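You operate a simulated robot arm through the tools that you are given. There is no shell and no other tool. Be economical: measure what you need, move in short steps, check, and stop when the job is done.

You run a simulated two-armed robot. Do the job below in one go: nothing can be reset, and whatever is moved stays where it is left.

TASK
Take the check cloth from the chest top and lay it out flat on the plank top.

It is judged by the outcome, as a careful person would: the job done as asked, and still so three seconds after it is handed in. It fails if anything else is knocked over, pushed out of place, dropped, spilled or broken. Flat cloth is picked up by pressing the open fingertips on it (5 to 10 N) and closing them slowly along it; thin cloth reads only 2 to 8 mm in the jaws.

THE ROBOT
Two 7-joint arms with two-finger parallel grippers on one trunk, on a base that drives. Base frame: it is fixed to the floor where the robot stands at the start and does not move with it; the origin is under the middle of the robot, x ahead of it, y to its left, z up; the surface under the hand at the start is at about z = 850. Units: mm, degrees, N and s.
The left shoulder is at the start at [70, 163, 1145], the right one opposite. With the tool pointing down near the work surface each hand reaches from about 400 to 880 mm from the robot's upright axis, wherever it stands, measured 20 degrees to its own side. Places, roughly: check cloth [800, 0, 900]; plank top [-1300, 700, 800]. Payload 3.43 kg a hand.
The tool frame of a hand sits at the grasp point between the pads (the TCP): z along the fingers, y along the line on which they close. The tips reach 34 mm beyond it. Largest opening 128 mm; finger width 24, thickness 12; the body of the gripper, 48 by 130 mm, starts 96 mm behind the TCP.
Orientation is that of the tool frame in the base frame, as a unit quaternion [x, y, z, w]. With the fingers straight down and closing along the base's y, the tool's x points along the base's -x, its y along +y and its z along -z.

THE INTERFACE
- The arms move only by the tool apply_moves. It takes "left_steps", "right_steps" or both (then of equal length, played together; a hand with none holds still); each is a list of rows, each an object (a shift or turn left out is 0, a gripper value left out holds the last) with "travel": the shift along the base's x, y, z in mm, a list of three; "rotation": the turn, a rotation vector about the base's x, y, z in degrees, a list of three. In form: [{"travel": [x, y, z], "rotation": [wx, wy, wz]}, ...]. A call has 1 to 20 rows; each row is the pose to reach, as a shift and turn from the pose commanded when the call began. "left_grip" and "right_grip" are, for a hand that has rows, the opening in per cent of the stroke, from 0 (shut) to 100 (fully open), set as the call begins (left out, the last holds). A row lasts 0.2 s, in which the tool goes at most 50 mm and 8.6 degrees; a call with a longer step from one row to the next is refused whole, and so is a gripper value outside its range. Where a pose cannot be reached the arm comes as near as it can. A force on the tool above 40 N (or 10 N above the force at the start of the call, whichever is more), or a blocked arm, ends the call early, and 0.2 s more pass. The fingers move at their own pace (about 153 mm/s each) and stop on an object; they squeeze with about 22 N. The grip force told is the motor's: it shows also when the fingers shut on nothing. Time passes only in rows, and 0.2 s behind the last, so rows that repeat a pose let the fingers close. It gives the time, the measured TCP pose, the force on the tool (base axes), the opening and the grip force at its end, in the units of the frame above (readings bear some noise), with the torque about the TCP (base axes, N m) and any sound that the robot's microphone picked up.
- Cameras (640 x 400 px; columns grow to the right, rows downward): "scene" is now at [107, 66, 1345.5]; the picture's right is [0.74, -0.67, -0.00], its down [-0.50, -0.56, -0.66] and it looks along [0.44, 0.49, -0.75] (base axes); focal length 214 px, centre (320, 200). "left" rides on the left gripper at [76, 11, -160] in its tool frame; the picture's right is [-0.15, 0.99, 0.00], its down [-0.88, -0.13, -0.46] and it looks along [-0.45, -0.07, 0.89] (tool axes); focal length 234 px, centre (320, 200). "right" rides on the right gripper at [76, -11, -160] in its tool frame; the picture's right is [0.15, 0.99, 0.00], its down [-0.88, 0.13, -0.46] and it looks along [-0.45, 0.07, 0.89] (tool axes); focal length 234 px, centre (320, 200). There is no depth. A picture from a camera that has moved, and an enlarged one, comes with that camera's place and axes in the base frame and with its lens. The place of the scene camera against the robot may be out by one fixed shift of up to 18 mm in any direction.
- capture(camera): a new picture of that camera. It takes no simulated time.
- move_column(by): slides the trunk up (or, below 0, down) by that many mm; the arms and the scene camera ride with it, the base frame stays. It gives what a move gives, with no picture.
- base_move(legs): drives the robot by 1 to 6 legs, each [ahead, left, turn to the left] in mm, mm and degrees, along the robot's own axes; the way and the turn of a leg run together, so that a leg with both is an arc; at most 1500 mm and 180 degrees a leg. The arms and the cameras ride along, it lands a little off, and it stops where it bumps. It gives what a move gives.
- pan_tilt(pan, tilt): turns the head with the scene camera to pan (to the left, within 86 degrees either way) and tilt (down, from -29 to 69), counted from straight ahead of the robot. It gives what a move gives.
- enlarge(camera, box): a new picture of the part [left, top, right, bottom] of that camera's present view, enlarged. It takes no simulated time.
- close_job(): hands the job in; it is judged then, once.

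Work in short steps. Places have to be worked out from the pictures, the camera data and where the tool is seen: move nearer, look again, correct. Check each grasp and each placing, and mend what went wrong. You have 120 turns and 100 pictures in all, those below and enlarged ones among them. Open the grippers and draw the arms clear of the work before you hand the job in, unless the task says otherwise; then end with one line.

The tools are called after "Call:" as a command line: name --argument value ..., lists and objects as JSON in quotes. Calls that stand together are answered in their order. apply_moves: Moves the arms, as the interface text tells. Its arguments: {"type":"object","properties":{"left_steps":{"type":"array","items":{"type":"object","properties":{"travel":{"type":"array","items":{"type":"number"}},"rotation":{"type":"array","items":{"type":"number"}}}}},"left_grip":{"type":"number"},"right_steps":{"type":"array","items":{"type":"object","properties":{"travel":{"type":"array","items":{"type":"number"}},"rotation":{"type":"array","items":{"type":"number"}}}}},"right_grip":{"type":"number"}},"required":[]} The other tools are called the same way: move_column (by) slides the trunk up or down; base_move (legs) drives the base; pan_tilt (pan, tilt) turns the head that bears the scene camera; capture (camera) takes a picture; enlarge (camera, box) takes an enlarged picture of a part of a camera's view; close_job () hands the job in.

At the start:

```text
clock: 0.0
left_ee_pos: [610.8, 308.2, 1029.3]
left_tcp_rot: [-0.001, 1.0, 0.0, 0.0]
left_ft_force: [0.3, 1.2, -0.2]
left_moment: [0.0, -0.01, -0.04]
left_opening: 128.1
left_gripper_force: 0.0
right_ee_pos: [643.9, -325.5, 1005.3]
right_tcp_rot: [0.0, 1.0, 0.0, 0.0]
right_ft_force: [0.3, -0.3, 1.0]
right_moment: [0.01, -0.03, 0.0]
right_opening: 128.2
right_gripper_force: 0.1
trunk travel left (down, up): [-625.0, 315.0]
robot x, y, heading: [1.9, -0.6, 0.3]
head pan, tilt: [47.9, 48.5]
```

scene: 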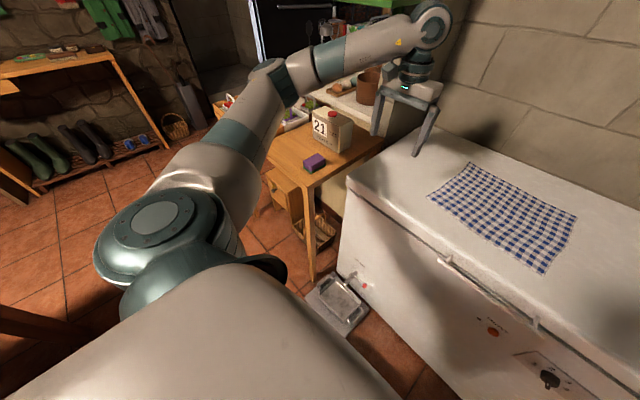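
right: 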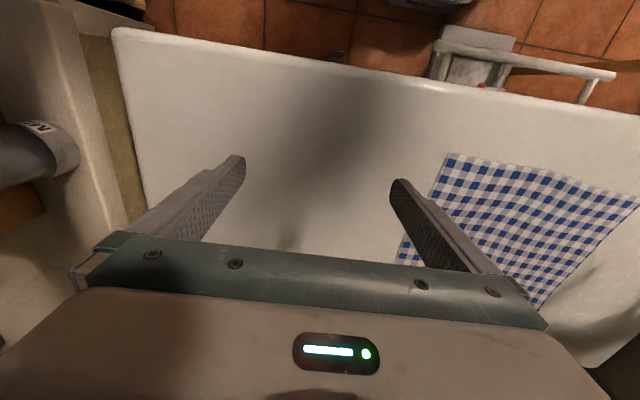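
left: 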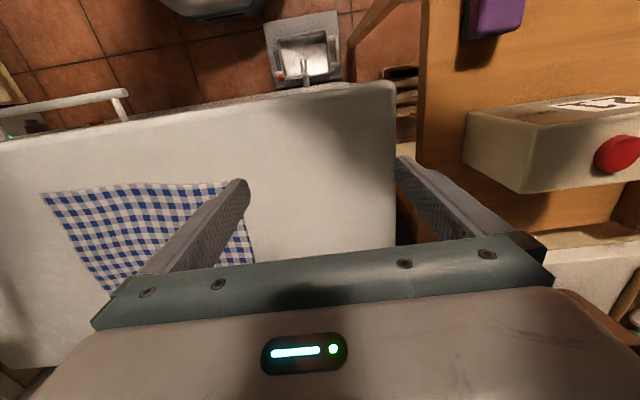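

I start by looking at the cloth straight on with the head.

Call:
pan_tilt --pan 0 --tilt 45

Call:
capture --camera "scene"

```text
clock: 1.2
left_ee_pos: [611.7, 308.7, 1029.2]
left_tcp_rot: [0.001, 1.0, 0.0, 0.0]
left_ft_force: [-0.1, 1.0, -0.3]
left_moment: [0.01, -0.01, 0.0]
left_opening: 127.8
left_gripper_force: 0.0
right_ee_pos: [644.7, -323.8, 1005.4]
right_tcp_rot: [-0.001, 1.0, 0.0, 0.0]
right_ft_force: [-0.1, 0.0, 0.2]
right_moment: [-0.01, 0.02, 0.0]
right_opening: 128.1
right_gripper_force: 0.1
trunk travel left (down, up): [-625.0, 315.0]
robot x, y, heading: [-3.0, -1.5, -0.0]
head pan, tilt: [0.0, 45.0]
```

```text
96 pictures are left
camera scene: at [135.8, 8.0, 1350.4], right [0.0, -1.0, 0.0], down [-0.71, 0.0, -0.71], along [0.71, 0.0, -0.71], focal length 214 px, centre (320, 200)
```

scene: 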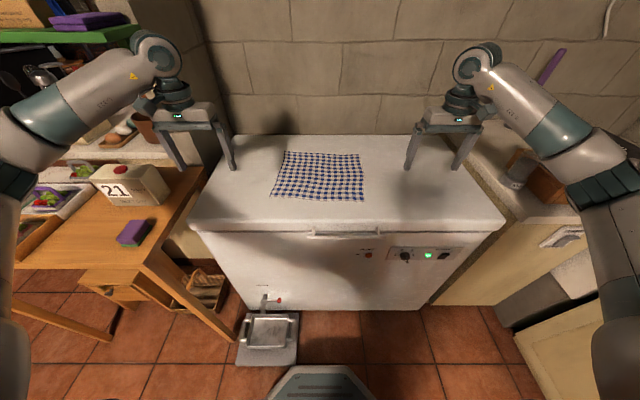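

The cloth lies about 300 x 300 at x 636–924, y ±155. Next I look towards the plank top before planning the route.

Call:
pan_tilt --pan 86 --tilt 30

Call:
capture --camera "scene"

Call:
pan_tilt --pan -86 --tilt 40

Call:
capture --camera "scene"

```text
clock: 2.8
left_ee_pos: [611.7, 309.1, 1028.5]
left_tcp_rot: [0.0, 1.0, 0.0, 0.0]
left_ft_force: [-0.6, -0.4, 0.1]
left_moment: [0.02, -0.01, 0.01]
left_opening: 128.0
left_gripper_force: 0.0
right_ee_pos: [644.4, -325.1, 1006.1]
right_tcp_rot: [-0.001, 1.0, 0.0, 0.0]
right_ft_force: [-0.6, 0.5, -0.1]
right_moment: [0.03, -0.03, -0.03]
right_opening: 128.1
right_gripper_force: 0.1
trunk travel left (down, up): [-625.0, 315.0]
robot x, y, heading: [2.0, 0.6, -0.2]
head pan, tilt: [85.9, 30.0]
```

```text
95 pictures are left
camera scene: at [61.0, 98.1, 1373.0], right [1.0, -0.07, 0.0], down [-0.04, -0.5, -0.87], along [0.06, 0.86, -0.5], focal length 214 px, centre (320, 200)
```

scene: 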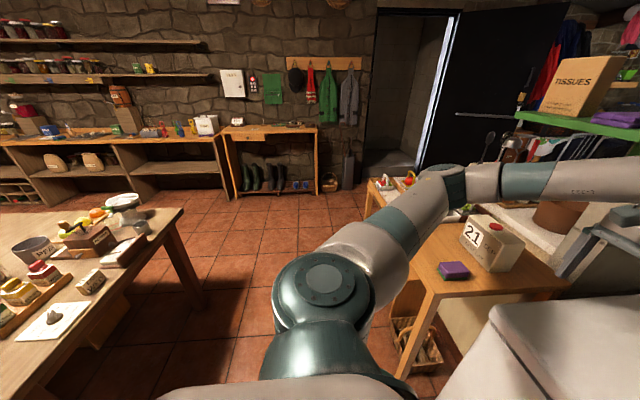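

```text
clock: 5.4
left_ee_pos: [610.9, 308.2, 1029.0]
left_tcp_rot: [0.0, 1.0, 0.001, 0.0]
left_ft_force: [-0.6, -0.2, -0.1]
left_moment: [0.03, 0.01, 0.01]
left_opening: 127.9
left_gripper_force: 0.1
right_ee_pos: [644.9, -323.9, 1005.1]
right_tcp_rot: [0.0, 1.0, 0.0, -0.001]
right_ft_force: [1.0, 0.5, 0.0]
right_moment: [0.01, -0.04, 0.04]
right_opening: 128.0
right_gripper_force: 0.1
trunk travel left (down, up): [-625.0, 315.0]
robot x, y, heading: [-3.3, 1.1, 0.1]
head pan, tilt: [-85.9, 40.0]
```

```text
94 pictures are left
camera scene: at [60.5, -76.9, 1357.6], right [-1.0, -0.07, 0.0], down [-0.05, 0.64, -0.77], along [0.05, -0.76, -0.64], focal length 214 px, centre (320, 200)
```

scene: 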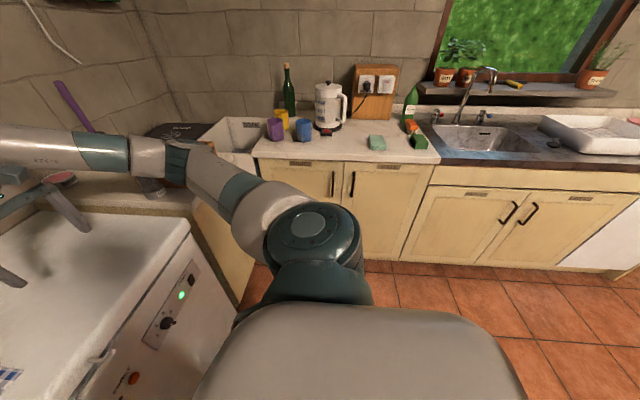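

Two-view triangulation puts the chest top at about z 870, with near corners at about (635, 152) and (627, -160). I move both hands above them, with the fingers narrowed to a small opening, and look again.

Call:
apply_moves --left_steps '[{"travel": [12, -45, -10]}, {"travel": [24, -90, -20]}, {"travel": [36, -135, -35]}, {"travel": [45, -180, -50]}, {"travel": [45, -180, -50]}]' --right_steps '[{"travel": [2, 45, -6]}, {"travel": [4, 90, -12]}, {"travel": [6, 135, -20]}, {"travel": [6, 180, -25]}, {"travel": [6, 185, -25]}]' --left_grip 20 --right_grip 20

Call:
capture --camera "left"

Call:
capture --camera "right"

```text
clock: 6.6
left_ee_pos: [654.9, 130.6, 978.0]
left_tcp_rot: [0.0, 1.0, 0.0, 0.0]
left_ft_force: [-0.7, 0.5, -0.6]
left_moment: [-0.03, -0.01, -0.03]
left_opening: 25.7
left_gripper_force: 0.2
right_ee_pos: [650.0, -139.5, 979.6]
right_tcp_rot: [0.0, 1.0, 0.001, 0.0]
right_ft_force: [-0.7, 0.2, -0.3]
right_moment: [0.01, 0.02, -0.02]
right_opening: 25.3
right_gripper_force: 0.1
trunk travel left (down, up): [-625.0, 315.0]
robot x, y, heading: [0.2, -0.7, 0.0]
head pan, tilt: [-85.9, 40.0]
```

```text
93 pictures are left
camera left: at [580.2, 141.0, 1137.6], right [0.15, 0.99, 0.0], down [0.88, -0.13, 0.46], along [0.45, -0.07, -0.89], focal length 234 px, centre (320, 200)
```

left: 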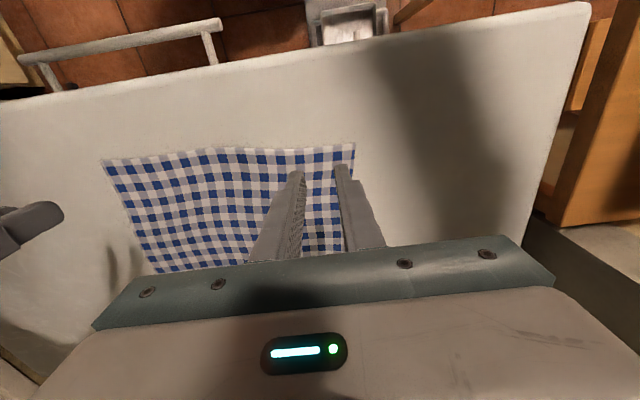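

```text
92 pictures are left
camera right: at [574.9, -149.5, 1138.6], right [-0.15, 0.99, 0.0], down [0.88, 0.13, 0.46], along [0.45, 0.07, -0.89], focal length 234 px, centre (320, 200)
```

right: 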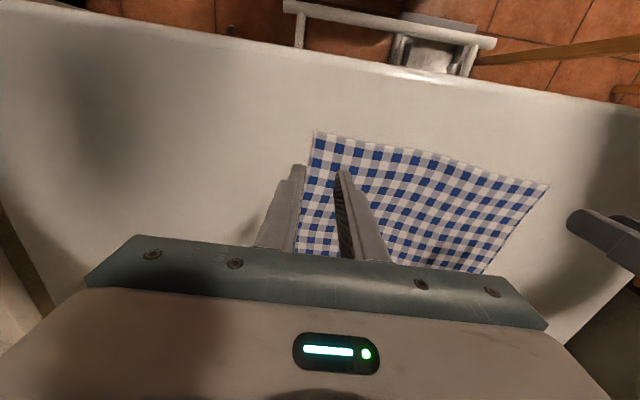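

The newest two views agree on z ≈ 850, with the near corners at (655, 172) and (631, -147). I go down to just above the cloth, slightly inside those corners.

Call:
apply_moves --left_steps '[{"travel": [6, 7, -25]}, {"travel": [12, 13, -50]}, {"travel": [12, 13, -75]}, {"travel": [12, 13, -75]}]' --right_steps '[{"travel": [-3, 10, -25]}, {"travel": [-5, 20, -50]}, {"travel": [-5, 20, -77]}, {"travel": [-5, 20, -77]}]'

Call:
capture --camera "left"

Call:
capture --camera "right"

```text
clock: 7.6
left_ee_pos: [669.5, 141.5, 903.7]
left_tcp_rot: [-0.001, 1.0, 0.0, 0.001]
left_ft_force: [0.0, -0.6, 0.3]
left_moment: [0.0, 0.01, 0.03]
left_opening: 25.8
left_gripper_force: 0.0
right_ee_pos: [645.5, -118.4, 903.5]
right_tcp_rot: [0.0, 1.0, 0.0, 0.0]
right_ft_force: [0.0, 0.3, -0.2]
right_moment: [-0.02, 0.0, -0.01]
right_opening: 25.6
right_gripper_force: 0.1
trunk travel left (down, up): [-625.0, 315.0]
robot x, y, heading: [1.0, 0.3, 0.1]
head pan, tilt: [-85.9, 40.0]
```

```text
91 pictures are left
camera left: at [593.0, 153.2, 1063.4], right [0.15, 0.99, 0.0], down [0.88, -0.13, 0.46], along [0.45, -0.07, -0.89], focal length 234 px, centre (320, 200)
```

left: 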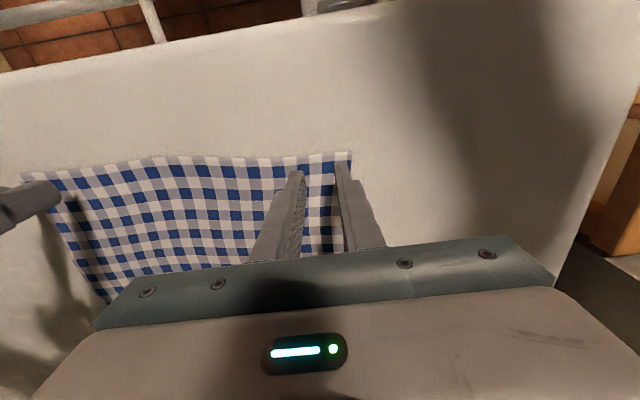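

```text
90 pictures are left
camera right: at [569.7, -129.0, 1062.8], right [-0.15, 0.99, 0.0], down [0.88, 0.13, 0.46], along [0.45, 0.07, -0.89], focal length 234 px, centre (320, 200)
```

right: 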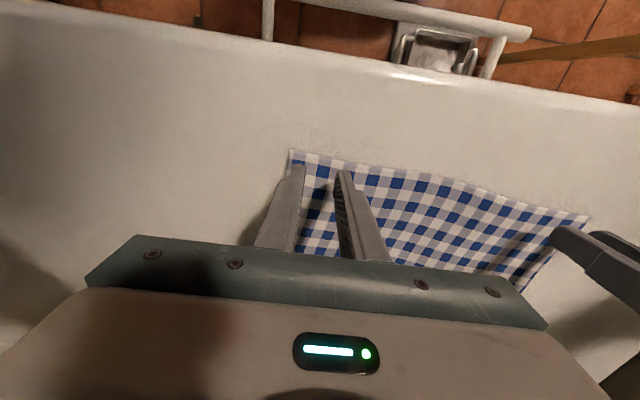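

The fingers sit just inside each corner. I press down gently towards contact at about z 884.

Call:
apply_moves --left_steps '[{"travel": [0, 0, -10]}, {"travel": [0, 0, -17]}, {"travel": [0, 0, -20]}, {"travel": [0, 0, -20]}]' --right_steps '[{"travel": [0, 0, -10]}, {"travel": [0, 0, -17]}, {"travel": [0, 0, -20]}, {"travel": [0, 0, -20]}]'

```text
clock: 8.6
left_ee_pos: [667.9, 141.3, 886.0]
left_tcp_rot: [0.0, 1.0, 0.001, 0.002]
left_ft_force: [3.8, 1.8, 13.8]
left_moment: [0.0, -0.05, -0.02]
left_opening: 25.5
left_gripper_force: 0.1
right_ee_pos: [644.4, -118.4, 886.7]
right_tcp_rot: [0.0, 1.0, -0.001, 0.002]
right_ft_force: [1.9, 0.6, 6.3]
right_moment: [0.04, -0.06, 0.01]
right_opening: 25.7
right_gripper_force: 0.1
trunk travel left (down, up): [-625.0, 315.0]
robot x, y, heading: [-0.0, -0.4, 0.1]
head pan, tilt: [-85.9, 40.0]
```

Contact: left presses 14 N and right 6 N. I ease the left up about 1.5 mm and start closing slowly.

Call:
apply_moves --left_steps '[{"travel": [0, 0, 1.5]}, {"travel": [0, 0, 1.5]}]' --right_steps '[{"travel": [0, 0, -0.5]}, {"travel": [0, 0, -0.5]}]' --left_grip 16 --right_grip 16

Call:
apply_moves --left_steps '[{"travel": [0, 0, 0]}, {"travel": [0, 0, 0]}]' --right_steps '[{"travel": [0, 0, 0]}, {"travel": [0, 0, 0]}]' --left_grip 12 --right_grip 12

Call:
capture --camera "left"

Call:
capture --camera "right"

```text
clock: 9.2
left_ee_pos: [666.2, 140.6, 887.5]
left_tcp_rot: [0.0, 1.0, 0.0, 0.001]
left_ft_force: [0.9, -0.8, 5.7]
left_moment: [-0.02, -0.03, 0.0]
left_opening: 20.2
left_gripper_force: 0.1
right_ee_pos: [645.4, -119.4, 885.3]
right_tcp_rot: [0.0, 1.0, 0.0, 0.002]
right_ft_force: [0.0, 0.3, 13.8]
right_moment: [0.0, 0.01, -0.01]
right_opening: 19.2
right_gripper_force: 0.1
trunk travel left (down, up): [-625.0, 315.0]
robot x, y, heading: [-0.0, 0.9, 0.1]
head pan, tilt: [-85.9, 40.0]
```

```text
clock: 9.8
left_ee_pos: [666.4, 140.5, 885.8]
left_tcp_rot: [0.001, 1.0, 0.0, 0.001]
left_ft_force: [-0.1, 0.0, 3.3]
left_moment: [0.0, 0.01, 0.0]
left_opening: 14.2
left_gripper_force: 0.0
right_ee_pos: [644.2, -118.4, 885.5]
right_tcp_rot: [0.0, 1.0, 0.0, 0.002]
right_ft_force: [0.8, -1.2, 18.2]
right_moment: [0.01, -0.03, -0.02]
right_opening: 13.8
right_gripper_force: 0.2
trunk travel left (down, up): [-625.0, 315.0]
robot x, y, heading: [-3.5, -2.2, -0.0]
head pan, tilt: [-85.9, 40.0]
```

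```text
89 pictures are left
camera left: at [590.4, 152.8, 1045.7], right [0.15, 0.99, 0.0], down [0.88, -0.13, 0.46], along [0.45, -0.07, -0.89], focal length 234 px, centre (320, 200)
```

left: 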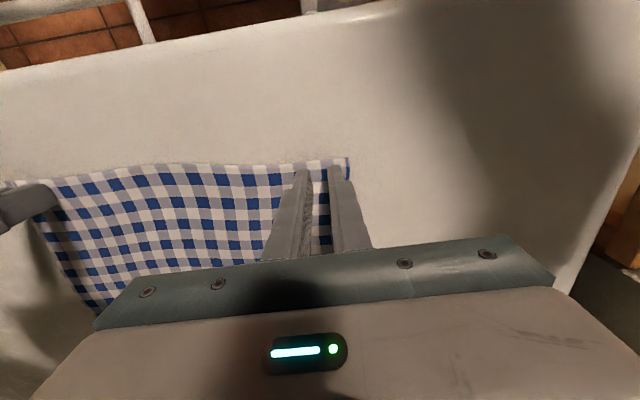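

```text
88 pictures are left
camera right: at [568.7, -129.6, 1044.8], right [-0.15, 0.99, 0.0], down [0.88, 0.13, 0.46], along [0.45, 0.07, -0.89], focal length 234 px, centre (320, 200)
```

right: 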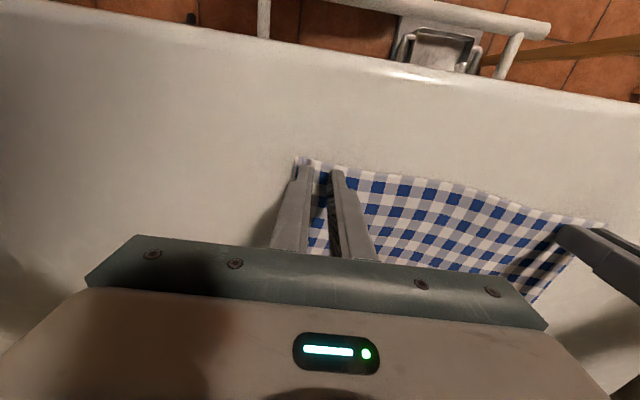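

Left presses 3 N and right 18 N, so I correct each by about a millimetre and keep closing.

Call:
apply_moves --left_steps '[{"travel": [0, 0, -0.8]}, {"travel": [0, 0, -0.8]}]' --right_steps '[{"travel": [0, 0, 1.3]}, {"travel": [0, 0, 1.3]}]' --left_grip 8 --right_grip 8

Call:
apply_moves --left_steps '[{"travel": [0, 0, 0]}, {"travel": [0, 0, 0]}]' --right_steps '[{"travel": [0, 0, 0]}, {"travel": [0, 0, 0]}]' --left_grip 4 --right_grip 4

Call:
apply_moves --left_steps '[{"travel": [0, 0, 0]}, {"travel": [0, 0, 0]}, {"travel": [0, 0, 0]}]' --right_steps '[{"travel": [0, 0, 0]}, {"travel": [0, 0, 0]}, {"travel": [0, 0, 0]}]' --left_grip 0 --right_grip 0

Call:
capture --camera "left"

Call:
capture --camera "right"

```text
clock: 10.4
left_ee_pos: [667.2, 141.1, 885.5]
left_tcp_rot: [0.0, 1.0, 0.0, 0.0]
left_ft_force: [-1.8, 0.6, 6.8]
left_moment: [0.01, 0.02, -0.01]
left_opening: 9.1
left_gripper_force: 0.1
right_ee_pos: [645.5, -120.1, 886.3]
right_tcp_rot: [0.0, 1.0, 0.0, 0.001]
right_ft_force: [0.0, 0.8, 11.4]
right_moment: [-0.01, 0.01, 0.0]
right_opening: 8.0
right_gripper_force: 0.1
trunk travel left (down, up): [-625.0, 315.0]
robot x, y, heading: [0.1, 2.4, 0.1]
head pan, tilt: [-85.9, 40.0]
```

```text
clock: 11.0
left_ee_pos: [666.3, 140.9, 885.6]
left_tcp_rot: [0.0, 1.0, 0.0, 0.0]
left_ft_force: [0.1, 0.5, 7.8]
left_moment: [0.06, 0.01, 0.01]
left_opening: 3.0
left_gripper_force: 0.1
right_ee_pos: [644.5, -119.4, 885.4]
right_tcp_rot: [0.0, 1.0, 0.0, 0.001]
right_ft_force: [-0.3, -0.9, 8.6]
right_moment: [0.02, 0.01, 0.0]
right_opening: 3.1
right_gripper_force: 0.1
trunk travel left (down, up): [-625.0, 315.0]
robot x, y, heading: [-0.1, -2.0, -0.1]
head pan, tilt: [-85.9, 40.0]
```

```text
clock: 11.8
left_ee_pos: [666.3, 141.6, 885.8]
left_tcp_rot: [0.0, 1.0, 0.0, 0.001]
left_ft_force: [-0.8, 0.5, 10.1]
left_moment: [0.02, -0.03, 0.01]
left_opening: 0.2
left_gripper_force: 21.8
right_ee_pos: [644.6, -119.0, 885.8]
right_tcp_rot: [0.0, 1.0, 0.0, 0.0]
right_ft_force: [-0.9, 0.2, 6.8]
right_moment: [0.02, 0.04, 0.0]
right_opening: 0.0
right_gripper_force: 22.0
trunk travel left (down, up): [-625.0, 315.0]
robot x, y, heading: [1.5, -0.8, 0.0]
head pan, tilt: [-85.9, 40.0]
```

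```text
87 pictures are left
camera left: at [590.7, 152.6, 1045.4], right [0.15, 0.99, 0.0], down [0.88, -0.13, 0.46], along [0.45, -0.07, -0.89], focal length 234 px, centre (320, 200)
```

left: 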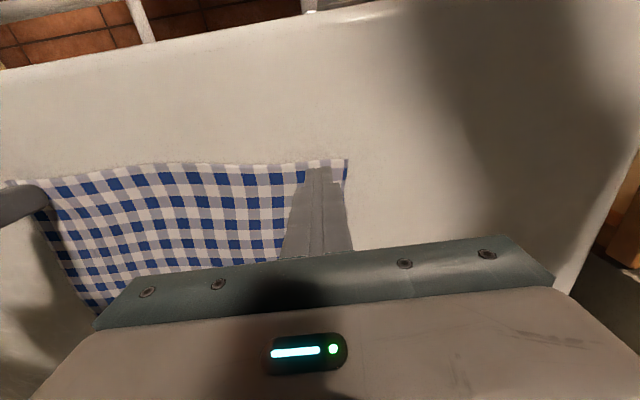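

```text
86 pictures are left
camera right: at [568.9, -129.6, 1045.1], right [-0.15, 0.99, 0.0], down [0.88, 0.13, 0.46], along [0.45, 0.07, -0.89], focal length 234 px, centre (320, 200)
```

right: 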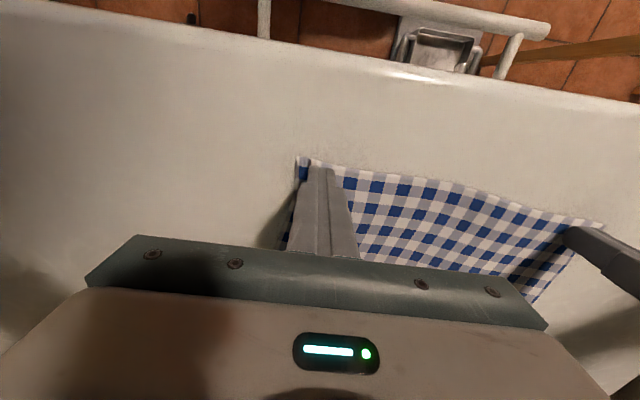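

Both jaws shut on nothing (0 mm), so the cloth slid under the tips. I lift a little, open wider, and shift inward for a longer stroke.

Call:
apply_moves --left_steps '[{"travel": [0, 0, 12]}, {"travel": [4, -12, 12]}, {"travel": [4, -12, 12]}]' --right_steps '[{"travel": [0, 0, 12]}, {"travel": [4, 15, 12]}, {"travel": [4, 15, 12]}]'

Call:
apply_moves --left_steps '[{"travel": [0, 0, 0]}, {"travel": [0, 0, -6]}, {"travel": [0, 0, -12.2]}, {"travel": [0, 0, -12.2]}]' --right_steps '[{"travel": [0, 0, 0]}, {"travel": [0, 0, -6]}, {"travel": [0, 0, -12.2]}, {"travel": [0, 0, -12.2]}]' --left_grip 35 --right_grip 35

Call:
capture --camera "left"

Call:
capture --camera "right"

```text
clock: 12.6
left_ee_pos: [671.4, 128.3, 896.5]
left_tcp_rot: [0.0, 1.0, 0.0, 0.0]
left_ft_force: [0.3, 0.0, -0.9]
left_moment: [0.02, 0.01, 0.0]
left_opening: 0.0
left_gripper_force: 21.9
right_ee_pos: [650.4, -103.6, 895.3]
right_tcp_rot: [0.0, 1.0, 0.0, 0.001]
right_ft_force: [0.3, 0.3, 1.3]
right_moment: [0.02, 0.03, 0.0]
right_opening: 0.0
right_gripper_force: 21.9
trunk travel left (down, up): [-625.0, 315.0]
robot x, y, heading: [-2.0, 3.3, 0.1]
head pan, tilt: [-85.9, 40.0]
```

```text
clock: 13.6
left_ee_pos: [671.5, 128.3, 886.0]
left_tcp_rot: [0.0, 1.0, 0.0, 0.001]
left_ft_force: [-0.9, 0.0, -0.1]
left_moment: [0.01, -0.02, 0.0]
left_opening: 44.9
left_gripper_force: 0.1
right_ee_pos: [649.9, -104.4, 883.9]
right_tcp_rot: [0.0, 1.0, 0.0, 0.002]
right_ft_force: [1.4, -1.1, 10.0]
right_moment: [-0.1, -0.05, 0.01]
right_opening: 44.6
right_gripper_force: 0.1
trunk travel left (down, up): [-625.0, 315.0]
robot x, y, heading: [-1.2, 1.1, -0.2]
head pan, tilt: [-85.9, 40.0]
```

```text
85 pictures are left
camera left: at [595.5, 140.4, 1046.0], right [0.15, 0.99, 0.0], down [0.88, -0.13, 0.46], along [0.45, -0.07, -0.89], focal length 234 px, centre (320, 200)
```

left: 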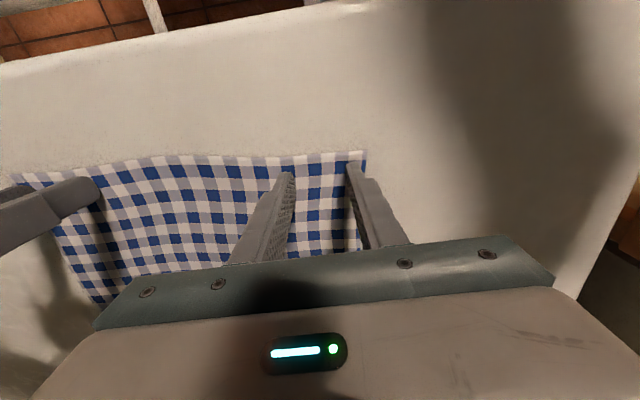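

```text
84 pictures are left
camera right: at [573.5, -115.0, 1044.9], right [-0.15, 0.99, 0.0], down [0.88, 0.13, 0.46], along [0.45, 0.07, -0.89], focal length 234 px, centre (320, 200)
```

right: 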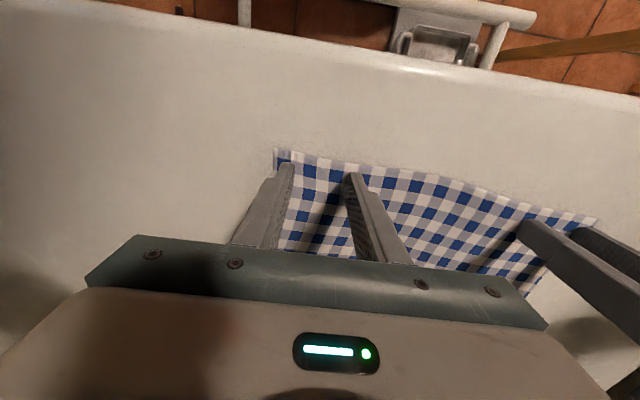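

The right presses 10 N; the left is not yet touching, so I lower it 1.2 mm and close in small steps.

Call:
apply_moves --left_steps '[{"travel": [0, 0, -1.2]}, {"travel": [0, 0, -1.2]}]' --right_steps '[{"travel": [0, 0, 0]}, {"travel": [0, 0, 0]}]' --left_grip 35 --right_grip 31

Call:
apply_moves --left_steps '[{"travel": [0, 0, 0]}]' --right_steps '[{"travel": [0, 0, 0]}]' --left_grip 32 --right_grip 28

Call:
apply_moves --left_steps '[{"travel": [0, 0, 0]}]' --right_steps '[{"travel": [0, 0, 0]}]' --left_grip 28 --right_grip 24

Call:
capture --camera "left"

Call:
capture --camera "right"

```text
clock: 14.2
left_ee_pos: [671.3, 129.6, 885.5]
left_tcp_rot: [0.0, 1.0, -0.001, 0.003]
left_ft_force: [1.5, -1.1, 6.6]
left_moment: [-0.02, 0.0, 0.01]
left_opening: 44.8
left_gripper_force: 0.2
right_ee_pos: [648.5, -103.4, 885.5]
right_tcp_rot: [0.001, 1.0, 0.0, 0.0]
right_ft_force: [1.5, 1.1, 14.3]
right_moment: [-0.01, -0.1, 0.01]
right_opening: 38.8
right_gripper_force: 0.1
trunk travel left (down, up): [-625.0, 315.0]
robot x, y, heading: [1.6, 1.6, -0.1]
head pan, tilt: [-85.9, 40.0]
```

```text
clock: 14.6
left_ee_pos: [671.1, 129.7, 885.8]
left_tcp_rot: [0.0, 1.0, -0.001, 0.002]
left_ft_force: [0.4, -0.4, 7.1]
left_moment: [-0.03, 0.03, 0.04]
left_opening: 40.7
left_gripper_force: 0.0
right_ee_pos: [647.9, -105.0, 885.3]
right_tcp_rot: [0.0, 1.0, 0.0, 0.001]
right_ft_force: [1.5, 0.4, 14.7]
right_moment: [-0.03, 0.01, -0.01]
right_opening: 34.5
right_gripper_force: 0.1
trunk travel left (down, up): [-625.0, 315.0]
robot x, y, heading: [-0.7, 3.1, 0.0]
head pan, tilt: [-85.9, 40.0]
```

```text
clock: 15.0
left_ee_pos: [670.8, 129.9, 885.6]
left_tcp_rot: [-0.001, 1.0, 0.0, 0.002]
left_ft_force: [0.7, 0.1, 8.3]
left_moment: [-0.11, 0.05, 0.02]
left_opening: 35.5
left_gripper_force: 0.0
right_ee_pos: [648.2, -104.1, 885.6]
right_tcp_rot: [0.001, 1.0, 0.0, 0.001]
right_ft_force: [0.0, 1.0, 14.6]
right_moment: [0.01, 0.04, -0.04]
right_opening: 29.7
right_gripper_force: 0.0
trunk travel left (down, up): [-625.0, 315.0]
robot x, y, heading: [2.9, 2.6, -0.0]
head pan, tilt: [-85.9, 40.0]
```

```text
83 pictures are left
camera left: at [594.3, 140.5, 1045.4], right [0.15, 0.99, 0.0], down [0.88, -0.13, 0.46], along [0.45, -0.07, -0.89], focal length 234 px, centre (320, 200)
```

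left: 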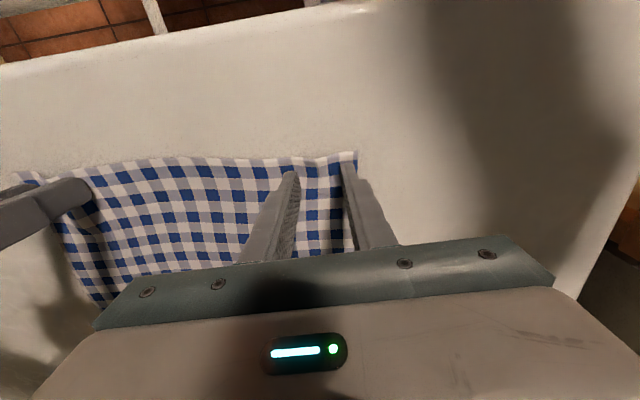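

```text
82 pictures are left
camera right: at [572.0, -114.7, 1044.9], right [-0.15, 0.99, 0.0], down [0.88, 0.13, 0.46], along [0.45, 0.07, -0.89], focal length 234 px, centre (320, 200)
```

right: 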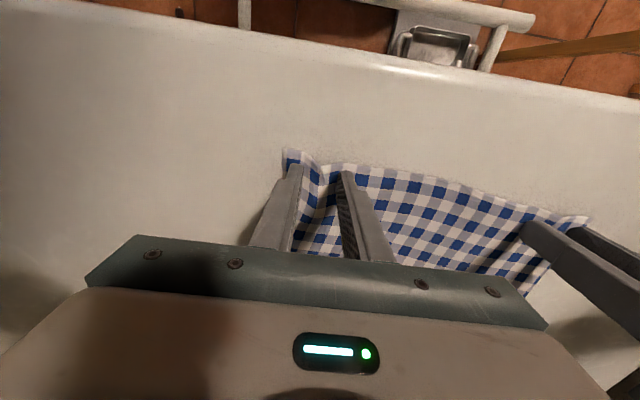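

A fold is rising between the fingers of both hands now. I continue closing in small steps.

Call:
apply_moves --left_steps '[{"travel": [0, 0, 0]}]' --right_steps '[{"travel": [0, 0, 0.6]}]' --left_grip 24 --right_grip 20

Call:
apply_moves --left_steps '[{"travel": [0, 0, 0]}]' --right_steps '[{"travel": [0, 0, 0]}]' --left_grip 20 --right_grip 16

Call:
apply_moves --left_steps '[{"travel": [0, 0, 0]}]' --right_steps '[{"travel": [0, 0, 0]}]' --left_grip 16 --right_grip 12

Call:
capture --camera "left"

Call:
capture --camera "right"

```text
clock: 15.4
left_ee_pos: [670.3, 129.1, 886.0]
left_tcp_rot: [0.0, 1.0, 0.0, 0.001]
left_ft_force: [-0.7, -3.6, 8.9]
left_moment: [-0.13, 0.12, 0.03]
left_opening: 31.5
left_gripper_force: 0.5
right_ee_pos: [648.3, -104.1, 886.1]
right_tcp_rot: [0.001, 1.0, 0.0, 0.001]
right_ft_force: [-0.2, 3.4, 11.6]
right_moment: [0.09, -0.01, 0.01]
right_opening: 26.1
right_gripper_force: 0.3
trunk travel left (down, up): [-625.0, 315.0]
robot x, y, heading: [-2.0, -0.7, 0.0]
head pan, tilt: [-85.9, 40.0]
```

```text
clock: 15.8
left_ee_pos: [670.8, 128.2, 886.5]
left_tcp_rot: [0.001, 1.0, 0.0, 0.002]
left_ft_force: [-0.4, -4.9, 14.8]
left_moment: [-0.2, 0.01, 0.06]
left_opening: 28.6
left_gripper_force: 3.1
right_ee_pos: [646.9, -102.8, 885.6]
right_tcp_rot: [0.0, 1.0, 0.0, 0.001]
right_ft_force: [0.7, 3.8, 12.1]
right_moment: [0.14, -0.12, -0.03]
right_opening: 23.3
right_gripper_force: 3.1
trunk travel left (down, up): [-625.0, 315.0]
robot x, y, heading: [-2.2, -0.1, -0.2]
head pan, tilt: [-85.9, 40.0]
```

```text
clock: 16.2
left_ee_pos: [670.3, 129.1, 885.5]
left_tcp_rot: [-0.001, 1.0, 0.001, 0.002]
left_ft_force: [-0.5, -3.0, 14.2]
left_moment: [-0.23, 0.12, 0.02]
left_opening: 21.9
left_gripper_force: 1.1
right_ee_pos: [647.4, -104.8, 884.9]
right_tcp_rot: [0.0, 1.0, -0.001, 0.0]
right_ft_force: [0.0, 1.2, 9.3]
right_moment: [0.07, -0.05, 0.01]
right_opening: 15.8
right_gripper_force: 1.6
trunk travel left (down, up): [-625.0, 315.0]
robot x, y, heading: [2.4, -1.2, 0.0]
head pan, tilt: [-85.9, 40.0]
```

```text
81 pictures are left
camera left: at [594.4, 141.2, 1045.7], right [0.15, 0.99, 0.0], down [0.88, -0.13, 0.46], along [0.45, -0.06, -0.89], focal length 234 px, centre (320, 200)
```

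left: 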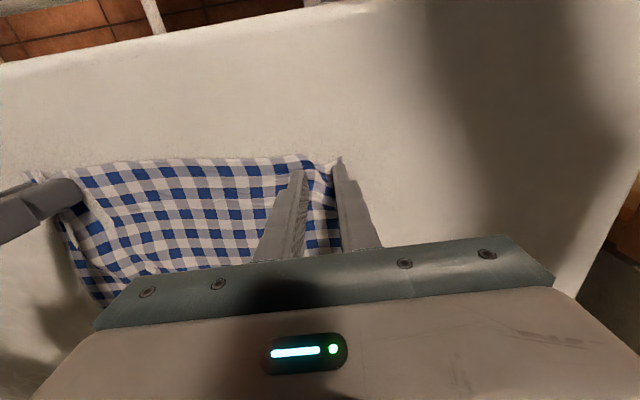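

```text
80 pictures are left
camera right: at [572.0, -115.1, 1045.2], right [-0.15, 0.99, 0.0], down [0.88, 0.13, 0.46], along [0.45, 0.06, -0.89], focal length 234 px, centre (320, 200)
```

right: 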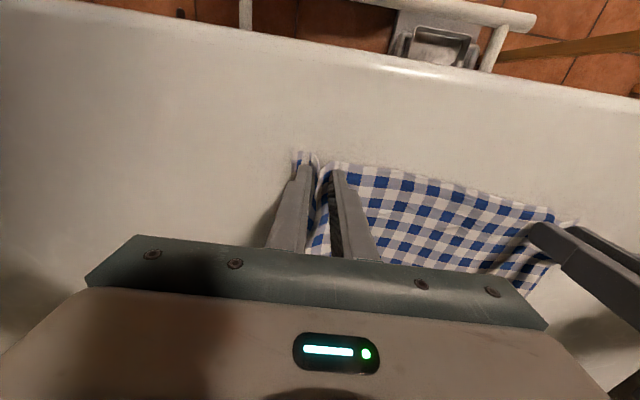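

The folds hold and the grip meets resistance; I finish closing.

Call:
apply_moves --left_steps '[{"travel": [0, 0, 0]}]' --right_steps '[{"travel": [0, 0, 0]}]' --left_grip 11 --right_grip 8

Call:
apply_moves --left_steps '[{"travel": [0, 0, 0]}]' --right_steps '[{"travel": [0, 0, 0]}]' --left_grip 6 --right_grip 4

Call:
apply_moves --left_steps '[{"travel": [0, 0, 0]}, {"travel": [0, 0, 0]}]' --right_steps '[{"travel": [0, 0, 0]}, {"travel": [0, 0, 0]}]' --left_grip 0 --right_grip 0

Call:
capture --camera "left"

Call:
capture --camera "right"

```text
clock: 16.6
left_ee_pos: [670.4, 129.8, 885.4]
left_tcp_rot: [0.0, 1.0, 0.0, 0.002]
left_ft_force: [-0.6, -8.3, 14.2]
left_moment: [-0.36, 0.19, 0.09]
left_opening: 11.3
left_gripper_force: 5.5
right_ee_pos: [648.3, -105.0, 886.0]
right_tcp_rot: [0.0, 1.0, 0.0, 0.001]
right_ft_force: [0.0, 4.8, 8.6]
right_moment: [0.21, -0.05, 0.06]
right_opening: 12.1
right_gripper_force: 3.7
trunk travel left (down, up): [-625.0, 315.0]
robot x, y, heading: [-0.6, 1.5, 0.4]
head pan, tilt: [-85.9, 40.0]
```

```text
clock: 17.0
left_ee_pos: [670.5, 129.2, 885.7]
left_tcp_rot: [0.0, 1.0, 0.001, 0.002]
left_ft_force: [-2.5, -1.2, 19.5]
left_moment: [-0.22, 0.24, 0.05]
left_opening: 8.3
left_gripper_force: 1.4
right_ee_pos: [647.9, -104.5, 886.3]
right_tcp_rot: [0.0, 1.0, -0.002, 0.001]
right_ft_force: [0.6, 3.3, 6.2]
right_moment: [0.15, -0.04, 0.03]
right_opening: 8.0
right_gripper_force: 2.9
trunk travel left (down, up): [-625.0, 315.0]
robot x, y, heading: [-1.0, -1.2, 0.2]
head pan, tilt: [-85.9, 40.0]
```

```text
clock: 17.6
left_ee_pos: [671.0, 128.3, 886.8]
left_tcp_rot: [0.0, 1.0, 0.0, 0.001]
left_ft_force: [-0.7, -10.1, 19.5]
left_moment: [-0.43, 0.05, 0.02]
left_opening: 0.1
left_gripper_force: 21.1
right_ee_pos: [648.7, -104.0, 885.7]
right_tcp_rot: [0.0, 1.0, 0.0, 0.001]
right_ft_force: [0.9, 10.6, 5.4]
right_moment: [0.36, -0.04, 0.08]
right_opening: 2.7
right_gripper_force: 21.7
trunk travel left (down, up): [-625.0, 315.0]
robot x, y, heading: [0.2, 2.6, 0.1]
head pan, tilt: [-85.9, 40.0]
```

```text
79 pictures are left
camera left: at [594.0, 139.7, 1046.0], right [0.15, 0.99, 0.0], down [0.88, -0.13, 0.46], along [0.45, -0.07, -0.89], focal length 234 px, centre (320, 200)
```

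left: 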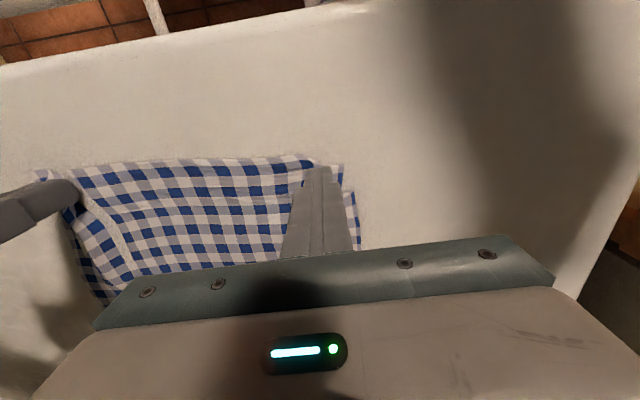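

```text
78 pictures are left
camera right: at [571.7, -114.9, 1045.3], right [-0.15, 0.99, 0.0], down [0.88, 0.13, 0.46], along [0.45, 0.07, -0.89], focal length 234 px, centre (320, 200)
```

right: 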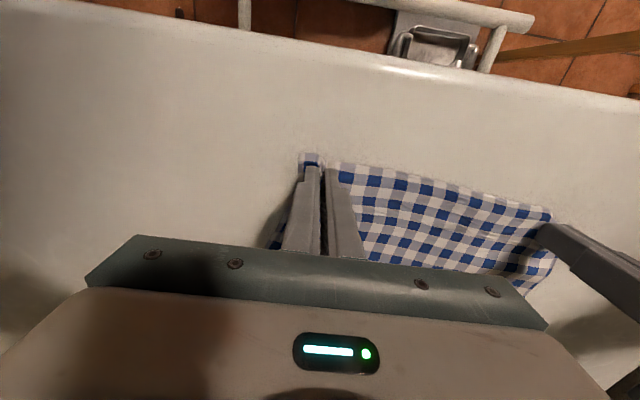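

The right jaw reads 2.7 mm (cloth held); the left reads 0.1 mm, doubtful. I lift the left slightly to check.

Call:
apply_moves --left_steps '[{"travel": [0, 0, 10]}, {"travel": [0, 0, 20]}, {"travel": [0, 0, 20]}]'

Call:
capture --camera "left"

```text
clock: 18.4
left_ee_pos: [670.1, 130.3, 903.8]
left_tcp_rot: [0.0, 1.0, 0.0, 0.001]
left_ft_force: [-0.3, -0.4, 0.2]
left_moment: [0.01, -0.03, 0.02]
left_opening: 0.0
left_gripper_force: 21.8
right_ee_pos: [650.2, -105.9, 886.9]
right_tcp_rot: [0.001, 1.0, -0.001, 0.0]
right_ft_force: [1.1, -2.2, 15.1]
right_moment: [-0.08, -0.08, 0.02]
right_opening: 2.7
right_gripper_force: 21.9
trunk travel left (down, up): [-625.0, 315.0]
robot x, y, heading: [0.6, -0.4, 0.1]
head pan, tilt: [-85.9, 40.0]
```

```text
77 pictures are left
camera left: at [594.3, 140.8, 1063.5], right [0.15, 0.99, 0.0], down [0.88, -0.13, 0.46], along [0.45, -0.07, -0.89], focal length 234 px, centre (320, 200)
```

left: 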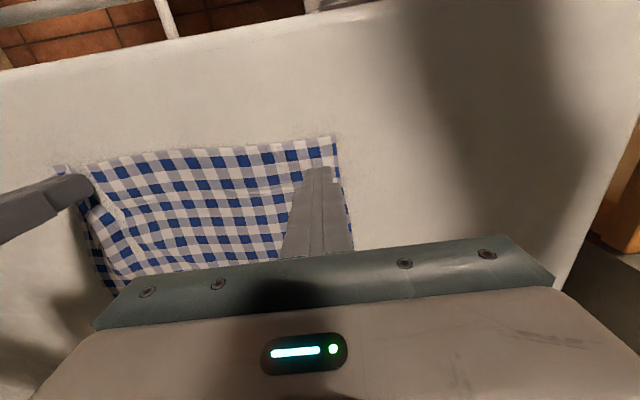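

The left lost it: the corner lies at about (640, 147) and the cloth was taut towards the right hand. I retry on the left, moving the hand inward while closing so the inner finger stays still.

Call:
apply_moves --left_steps '[{"travel": [-8, -9, 5]}, {"travel": [-16, -18, 0]}, {"travel": [-16, -18, -10]}, {"travel": [-16, -18, -17]}, {"travel": [-16, -18, -18]}, {"travel": [-16, -18, -18]}]' --left_grip 35

Call:
capture --camera "left"

```text
clock: 19.8
left_ee_pos: [656.2, 111.8, 885.9]
left_tcp_rot: [0.0, 1.0, 0.0, 0.001]
left_ft_force: [0.6, 0.0, 0.0]
left_moment: [-0.04, 0.01, 0.01]
left_opening: 44.9
left_gripper_force: 0.0
right_ee_pos: [648.4, -104.1, 885.6]
right_tcp_rot: [0.001, 1.0, 0.0, 0.001]
right_ft_force: [2.3, -3.3, 19.8]
right_moment: [-0.14, -0.11, 0.0]
right_opening: 2.8
right_gripper_force: 21.9
trunk travel left (down, up): [-625.0, 315.0]
robot x, y, heading: [3.2, -7.6, 0.2]
head pan, tilt: [-85.9, 40.0]
```

```text
76 pictures are left
camera left: at [579.3, 122.6, 1046.4], right [0.15, 0.99, 0.0], down [0.88, -0.13, 0.46], along [0.45, -0.07, -0.89], focal length 234 px, centre (320, 200)
```

left: 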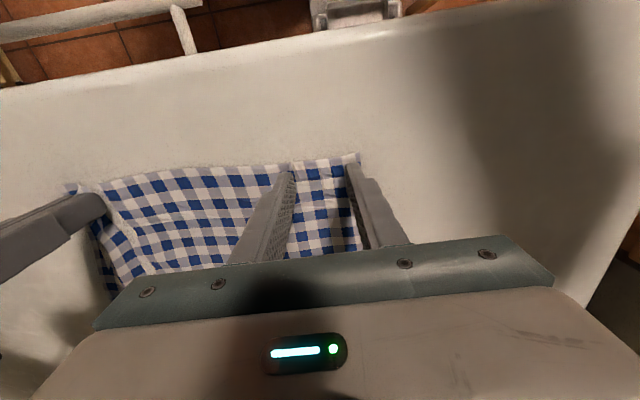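

Well placed and just short of contact; I press to about 8 N, ease the right hand up 1 mm, and then begin closing.

Call:
apply_moves --left_steps '[{"travel": [0, 0, -1.2]}, {"travel": [0, 0, -1.2]}]' --right_steps '[{"travel": [0, 0, 1]}, {"travel": [0, 0, 1]}]'

Call:
apply_moves --left_steps '[{"travel": [0, -2.5, 0]}]' --left_grip 31

Call:
apply_moves --left_steps '[{"travel": [0, -2.5, 0]}]' --left_grip 27

Call:
apply_moves --left_steps '[{"travel": [0, -2.5, 0]}]' --left_grip 23

Call:
capture --camera "left"

```text
clock: 20.4
left_ee_pos: [654.9, 113.1, 885.7]
left_tcp_rot: [0.0, 1.0, 0.0, 0.002]
left_ft_force: [-0.1, 1.1, 5.5]
left_moment: [0.03, 0.02, 0.01]
left_opening: 44.8
left_gripper_force: 0.1
right_ee_pos: [648.8, -103.0, 885.8]
right_tcp_rot: [0.0, 1.0, 0.0, 0.0]
right_ft_force: [0.9, -1.2, 12.9]
right_moment: [-0.08, -0.11, 0.03]
right_opening: 2.6
right_gripper_force: 21.6
trunk travel left (down, up): [-625.0, 315.0]
robot x, y, heading: [4.0, 2.4, 0.2]
head pan, tilt: [-85.9, 40.0]
```

```text
clock: 20.8
left_ee_pos: [655.1, 110.5, 884.3]
left_tcp_rot: [0.0, 1.0, 0.0, 0.001]
left_ft_force: [-0.1, 1.6, 7.9]
left_moment: [0.06, 0.03, 0.01]
left_opening: 39.5
left_gripper_force: 0.0
right_ee_pos: [648.9, -104.2, 886.1]
right_tcp_rot: [0.0, 1.0, 0.0, 0.001]
right_ft_force: [-0.3, -2.4, 9.8]
right_moment: [-0.11, -0.05, -0.05]
right_opening: 2.8
right_gripper_force: 22.0
trunk travel left (down, up): [-625.0, 315.0]
robot x, y, heading: [4.8, -1.2, 0.0]
head pan, tilt: [-85.9, 40.0]
```

```text
clock: 21.2
left_ee_pos: [655.0, 106.8, 885.6]
left_tcp_rot: [0.0, 1.0, 0.001, 0.001]
left_ft_force: [-1.0, 1.3, 8.9]
left_moment: [0.05, 0.02, -0.01]
left_opening: 34.3
left_gripper_force: 0.0
right_ee_pos: [648.4, -104.4, 886.9]
right_tcp_rot: [-0.001, 1.0, 0.0, 0.001]
right_ft_force: [0.8, -0.6, 8.5]
right_moment: [-0.06, -0.06, 0.0]
right_opening: 2.7
right_gripper_force: 21.9
trunk travel left (down, up): [-625.0, 315.0]
robot x, y, heading: [-3.0, 1.0, 0.2]
head pan, tilt: [-85.9, 40.0]
```

```text
clock: 21.6
left_ee_pos: [654.8, 104.1, 885.0]
left_tcp_rot: [0.0, 1.0, 0.0, 0.002]
left_ft_force: [0.2, 2.9, 11.8]
left_moment: [0.04, 0.0, 0.05]
left_opening: 29.3
left_gripper_force: 0.1
right_ee_pos: [648.7, -104.4, 884.7]
right_tcp_rot: [0.0, 1.0, 0.0, 0.001]
right_ft_force: [-0.1, -2.5, 6.7]
right_moment: [-0.03, -0.06, -0.02]
right_opening: 2.8
right_gripper_force: 21.6
trunk travel left (down, up): [-625.0, 315.0]
robot x, y, heading: [-1.5, -0.9, -0.0]
head pan, tilt: [-85.9, 40.0]
```

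```text
75 pictures are left
camera left: at [579.2, 115.7, 1045.3], right [0.15, 0.99, 0.0], down [0.88, -0.13, 0.46], along [0.45, -0.07, -0.89], focal length 234 px, centre (320, 200)
```

left: 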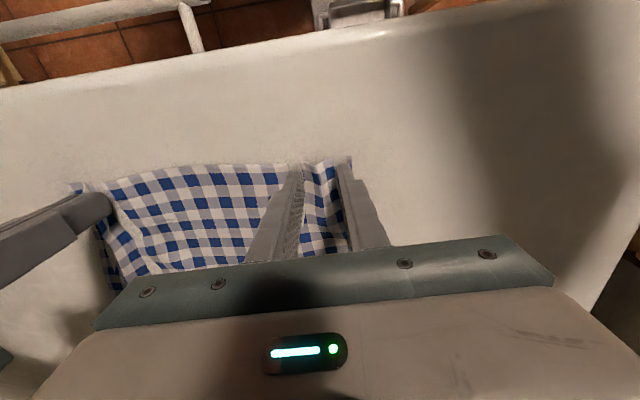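

The fold is forming between the left fingers; I continue, in small steps.

Call:
apply_moves --left_steps '[{"travel": [0, -2, 0.3]}]' --left_grip 19

Call:
apply_moves --left_steps '[{"travel": [0, -2, 0]}]' --left_grip 15

Call:
apply_moves --left_steps '[{"travel": [0, -2, 0]}]' --left_grip 11

Call:
apply_moves --left_steps '[{"travel": [0, -2, 0]}]' --left_grip 8

Call:
capture --camera "left"

```text
clock: 22.0
left_ee_pos: [653.9, 102.1, 886.1]
left_tcp_rot: [-0.001, 1.0, 0.001, 0.001]
left_ft_force: [1.0, 1.3, 10.0]
left_moment: [0.01, 0.0, 0.0]
left_opening: 23.9
left_gripper_force: 0.0
right_ee_pos: [648.1, -104.7, 886.6]
right_tcp_rot: [0.0, 1.0, 0.0, 0.0]
right_ft_force: [-0.3, -1.3, 5.9]
right_moment: [-0.05, 0.0, 0.0]
right_opening: 2.5
right_gripper_force: 21.7
trunk travel left (down, up): [-625.0, 315.0]
robot x, y, heading: [1.3, -2.9, 0.0]
head pan, tilt: [-85.9, 40.0]
```

```text
clock: 22.4
left_ee_pos: [654.8, 101.1, 885.4]
left_tcp_rot: [-0.001, 1.0, 0.0, 0.001]
left_ft_force: [-1.0, 1.2, 10.5]
left_moment: [0.02, 0.07, -0.01]
left_opening: 18.8
left_gripper_force: 0.0
right_ee_pos: [648.3, -105.3, 886.3]
right_tcp_rot: [0.0, 1.0, 0.0, 0.001]
right_ft_force: [-0.1, -0.7, 4.5]
right_moment: [-0.04, -0.06, -0.02]
right_opening: 2.7
right_gripper_force: 22.3
trunk travel left (down, up): [-625.0, 315.0]
robot x, y, heading: [1.2, -0.9, 0.1]
head pan, tilt: [-85.9, 40.0]
```

```text
clock: 22.8
left_ee_pos: [654.8, 98.6, 886.0]
left_tcp_rot: [0.0, 1.0, 0.0, 0.001]
left_ft_force: [-1.9, 1.2, 10.9]
left_moment: [0.06, 0.09, 0.0]
left_opening: 13.8
left_gripper_force: 0.2
right_ee_pos: [648.4, -103.5, 886.9]
right_tcp_rot: [-0.001, 1.0, 0.0, 0.001]
right_ft_force: [0.0, -0.5, 3.6]
right_moment: [-0.05, 0.02, 0.05]
right_opening: 2.8
right_gripper_force: 22.3
trunk travel left (down, up): [-625.0, 315.0]
robot x, y, heading: [-2.7, 0.2, 0.1]
head pan, tilt: [-85.9, 40.0]
```

```text
clock: 23.2
left_ee_pos: [654.8, 96.2, 885.9]
left_tcp_rot: [0.0, 1.0, -0.001, 0.001]
left_ft_force: [-0.5, 3.0, 12.2]
left_moment: [0.03, 0.03, 0.0]
left_opening: 9.8
left_gripper_force: 0.0
right_ee_pos: [647.8, -103.6, 885.3]
right_tcp_rot: [0.0, 1.0, 0.0, 0.0]
right_ft_force: [-0.2, -0.7, 3.1]
right_moment: [-0.03, -0.02, 0.01]
right_opening: 2.8
right_gripper_force: 22.4
trunk travel left (down, up): [-625.0, 315.0]
robot x, y, heading: [2.6, -0.1, 0.1]
head pan, tilt: [-85.9, 40.0]
```

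```text
74 pictures are left
camera left: at [579.5, 107.8, 1045.3], right [0.15, 0.99, 0.0], down [0.88, -0.13, 0.46], along [0.45, -0.07, -0.89], focal length 234 px, centre (320, 200)
```

left: 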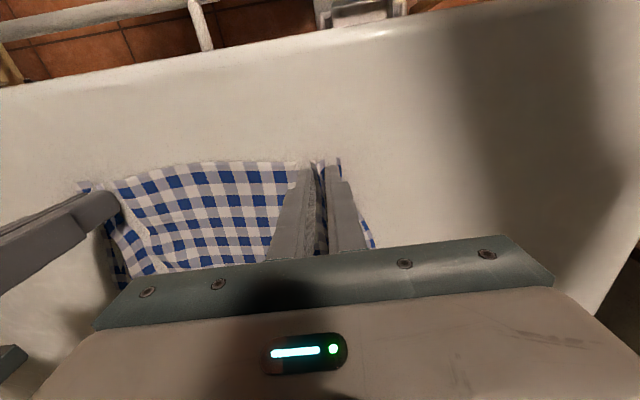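

Fold still between the fingers; I finish closing.

Call:
apply_moves --left_steps '[{"travel": [0, -1, 0]}]' --left_grip 5

Call:
apply_moves --left_steps '[{"travel": [0, -1, 0]}]' --left_grip 3

Call:
apply_moves --left_steps '[{"travel": [0, 0, 0]}, {"travel": [0, 0, 0]}]' --left_grip 0

```text
clock: 23.6
left_ee_pos: [657.1, 95.8, 886.6]
left_tcp_rot: [0.0, 1.0, 0.0, 0.001]
left_ft_force: [1.2, 1.9, 11.7]
left_moment: [0.03, 0.01, -0.03]
left_opening: 5.9
left_gripper_force: 0.0
right_ee_pos: [649.3, -103.2, 886.0]
right_tcp_rot: [0.0, 1.0, 0.0, 0.0]
right_ft_force: [-1.3, 0.1, 3.6]
right_moment: [-0.03, -0.01, -0.03]
right_opening: 2.7
right_gripper_force: 22.0
trunk travel left (down, up): [-625.0, 315.0]
robot x, y, heading: [-1.2, 1.2, 0.2]
head pan, tilt: [-85.9, 40.0]
```

```text
clock: 24.0
left_ee_pos: [655.2, 95.3, 885.5]
left_tcp_rot: [0.0, 1.0, 0.0, 0.001]
left_ft_force: [-0.3, 2.3, 13.0]
left_moment: [0.1, 0.03, -0.01]
left_opening: 3.8
left_gripper_force: 0.7
right_ee_pos: [648.1, -103.8, 885.9]
right_tcp_rot: [0.0, 1.0, 0.0, 0.001]
right_ft_force: [0.3, -0.6, 2.4]
right_moment: [-0.03, 0.02, 0.03]
right_opening: 2.7
right_gripper_force: 21.8
trunk travel left (down, up): [-625.0, 315.0]
robot x, y, heading: [-0.2, -2.1, 0.1]
head pan, tilt: [-85.9, 40.0]
```

```text
clock: 24.6
left_ee_pos: [654.9, 95.0, 884.7]
left_tcp_rot: [0.0, 1.0, 0.0, 0.001]
left_ft_force: [1.0, 2.6, 14.8]
left_moment: [0.06, 0.01, -0.02]
left_opening: 2.7
left_gripper_force: 22.0
right_ee_pos: [648.6, -103.9, 885.5]
right_tcp_rot: [0.0, 1.0, 0.0, 0.001]
right_ft_force: [-1.6, 0.1, 2.5]
right_moment: [-0.02, 0.01, -0.01]
right_opening: 2.7
right_gripper_force: 21.8
trunk travel left (down, up): [-625.0, 315.0]
robot x, y, heading: [-1.4, 0.2, -0.2]
head pan, tilt: [-85.9, 40.0]
```

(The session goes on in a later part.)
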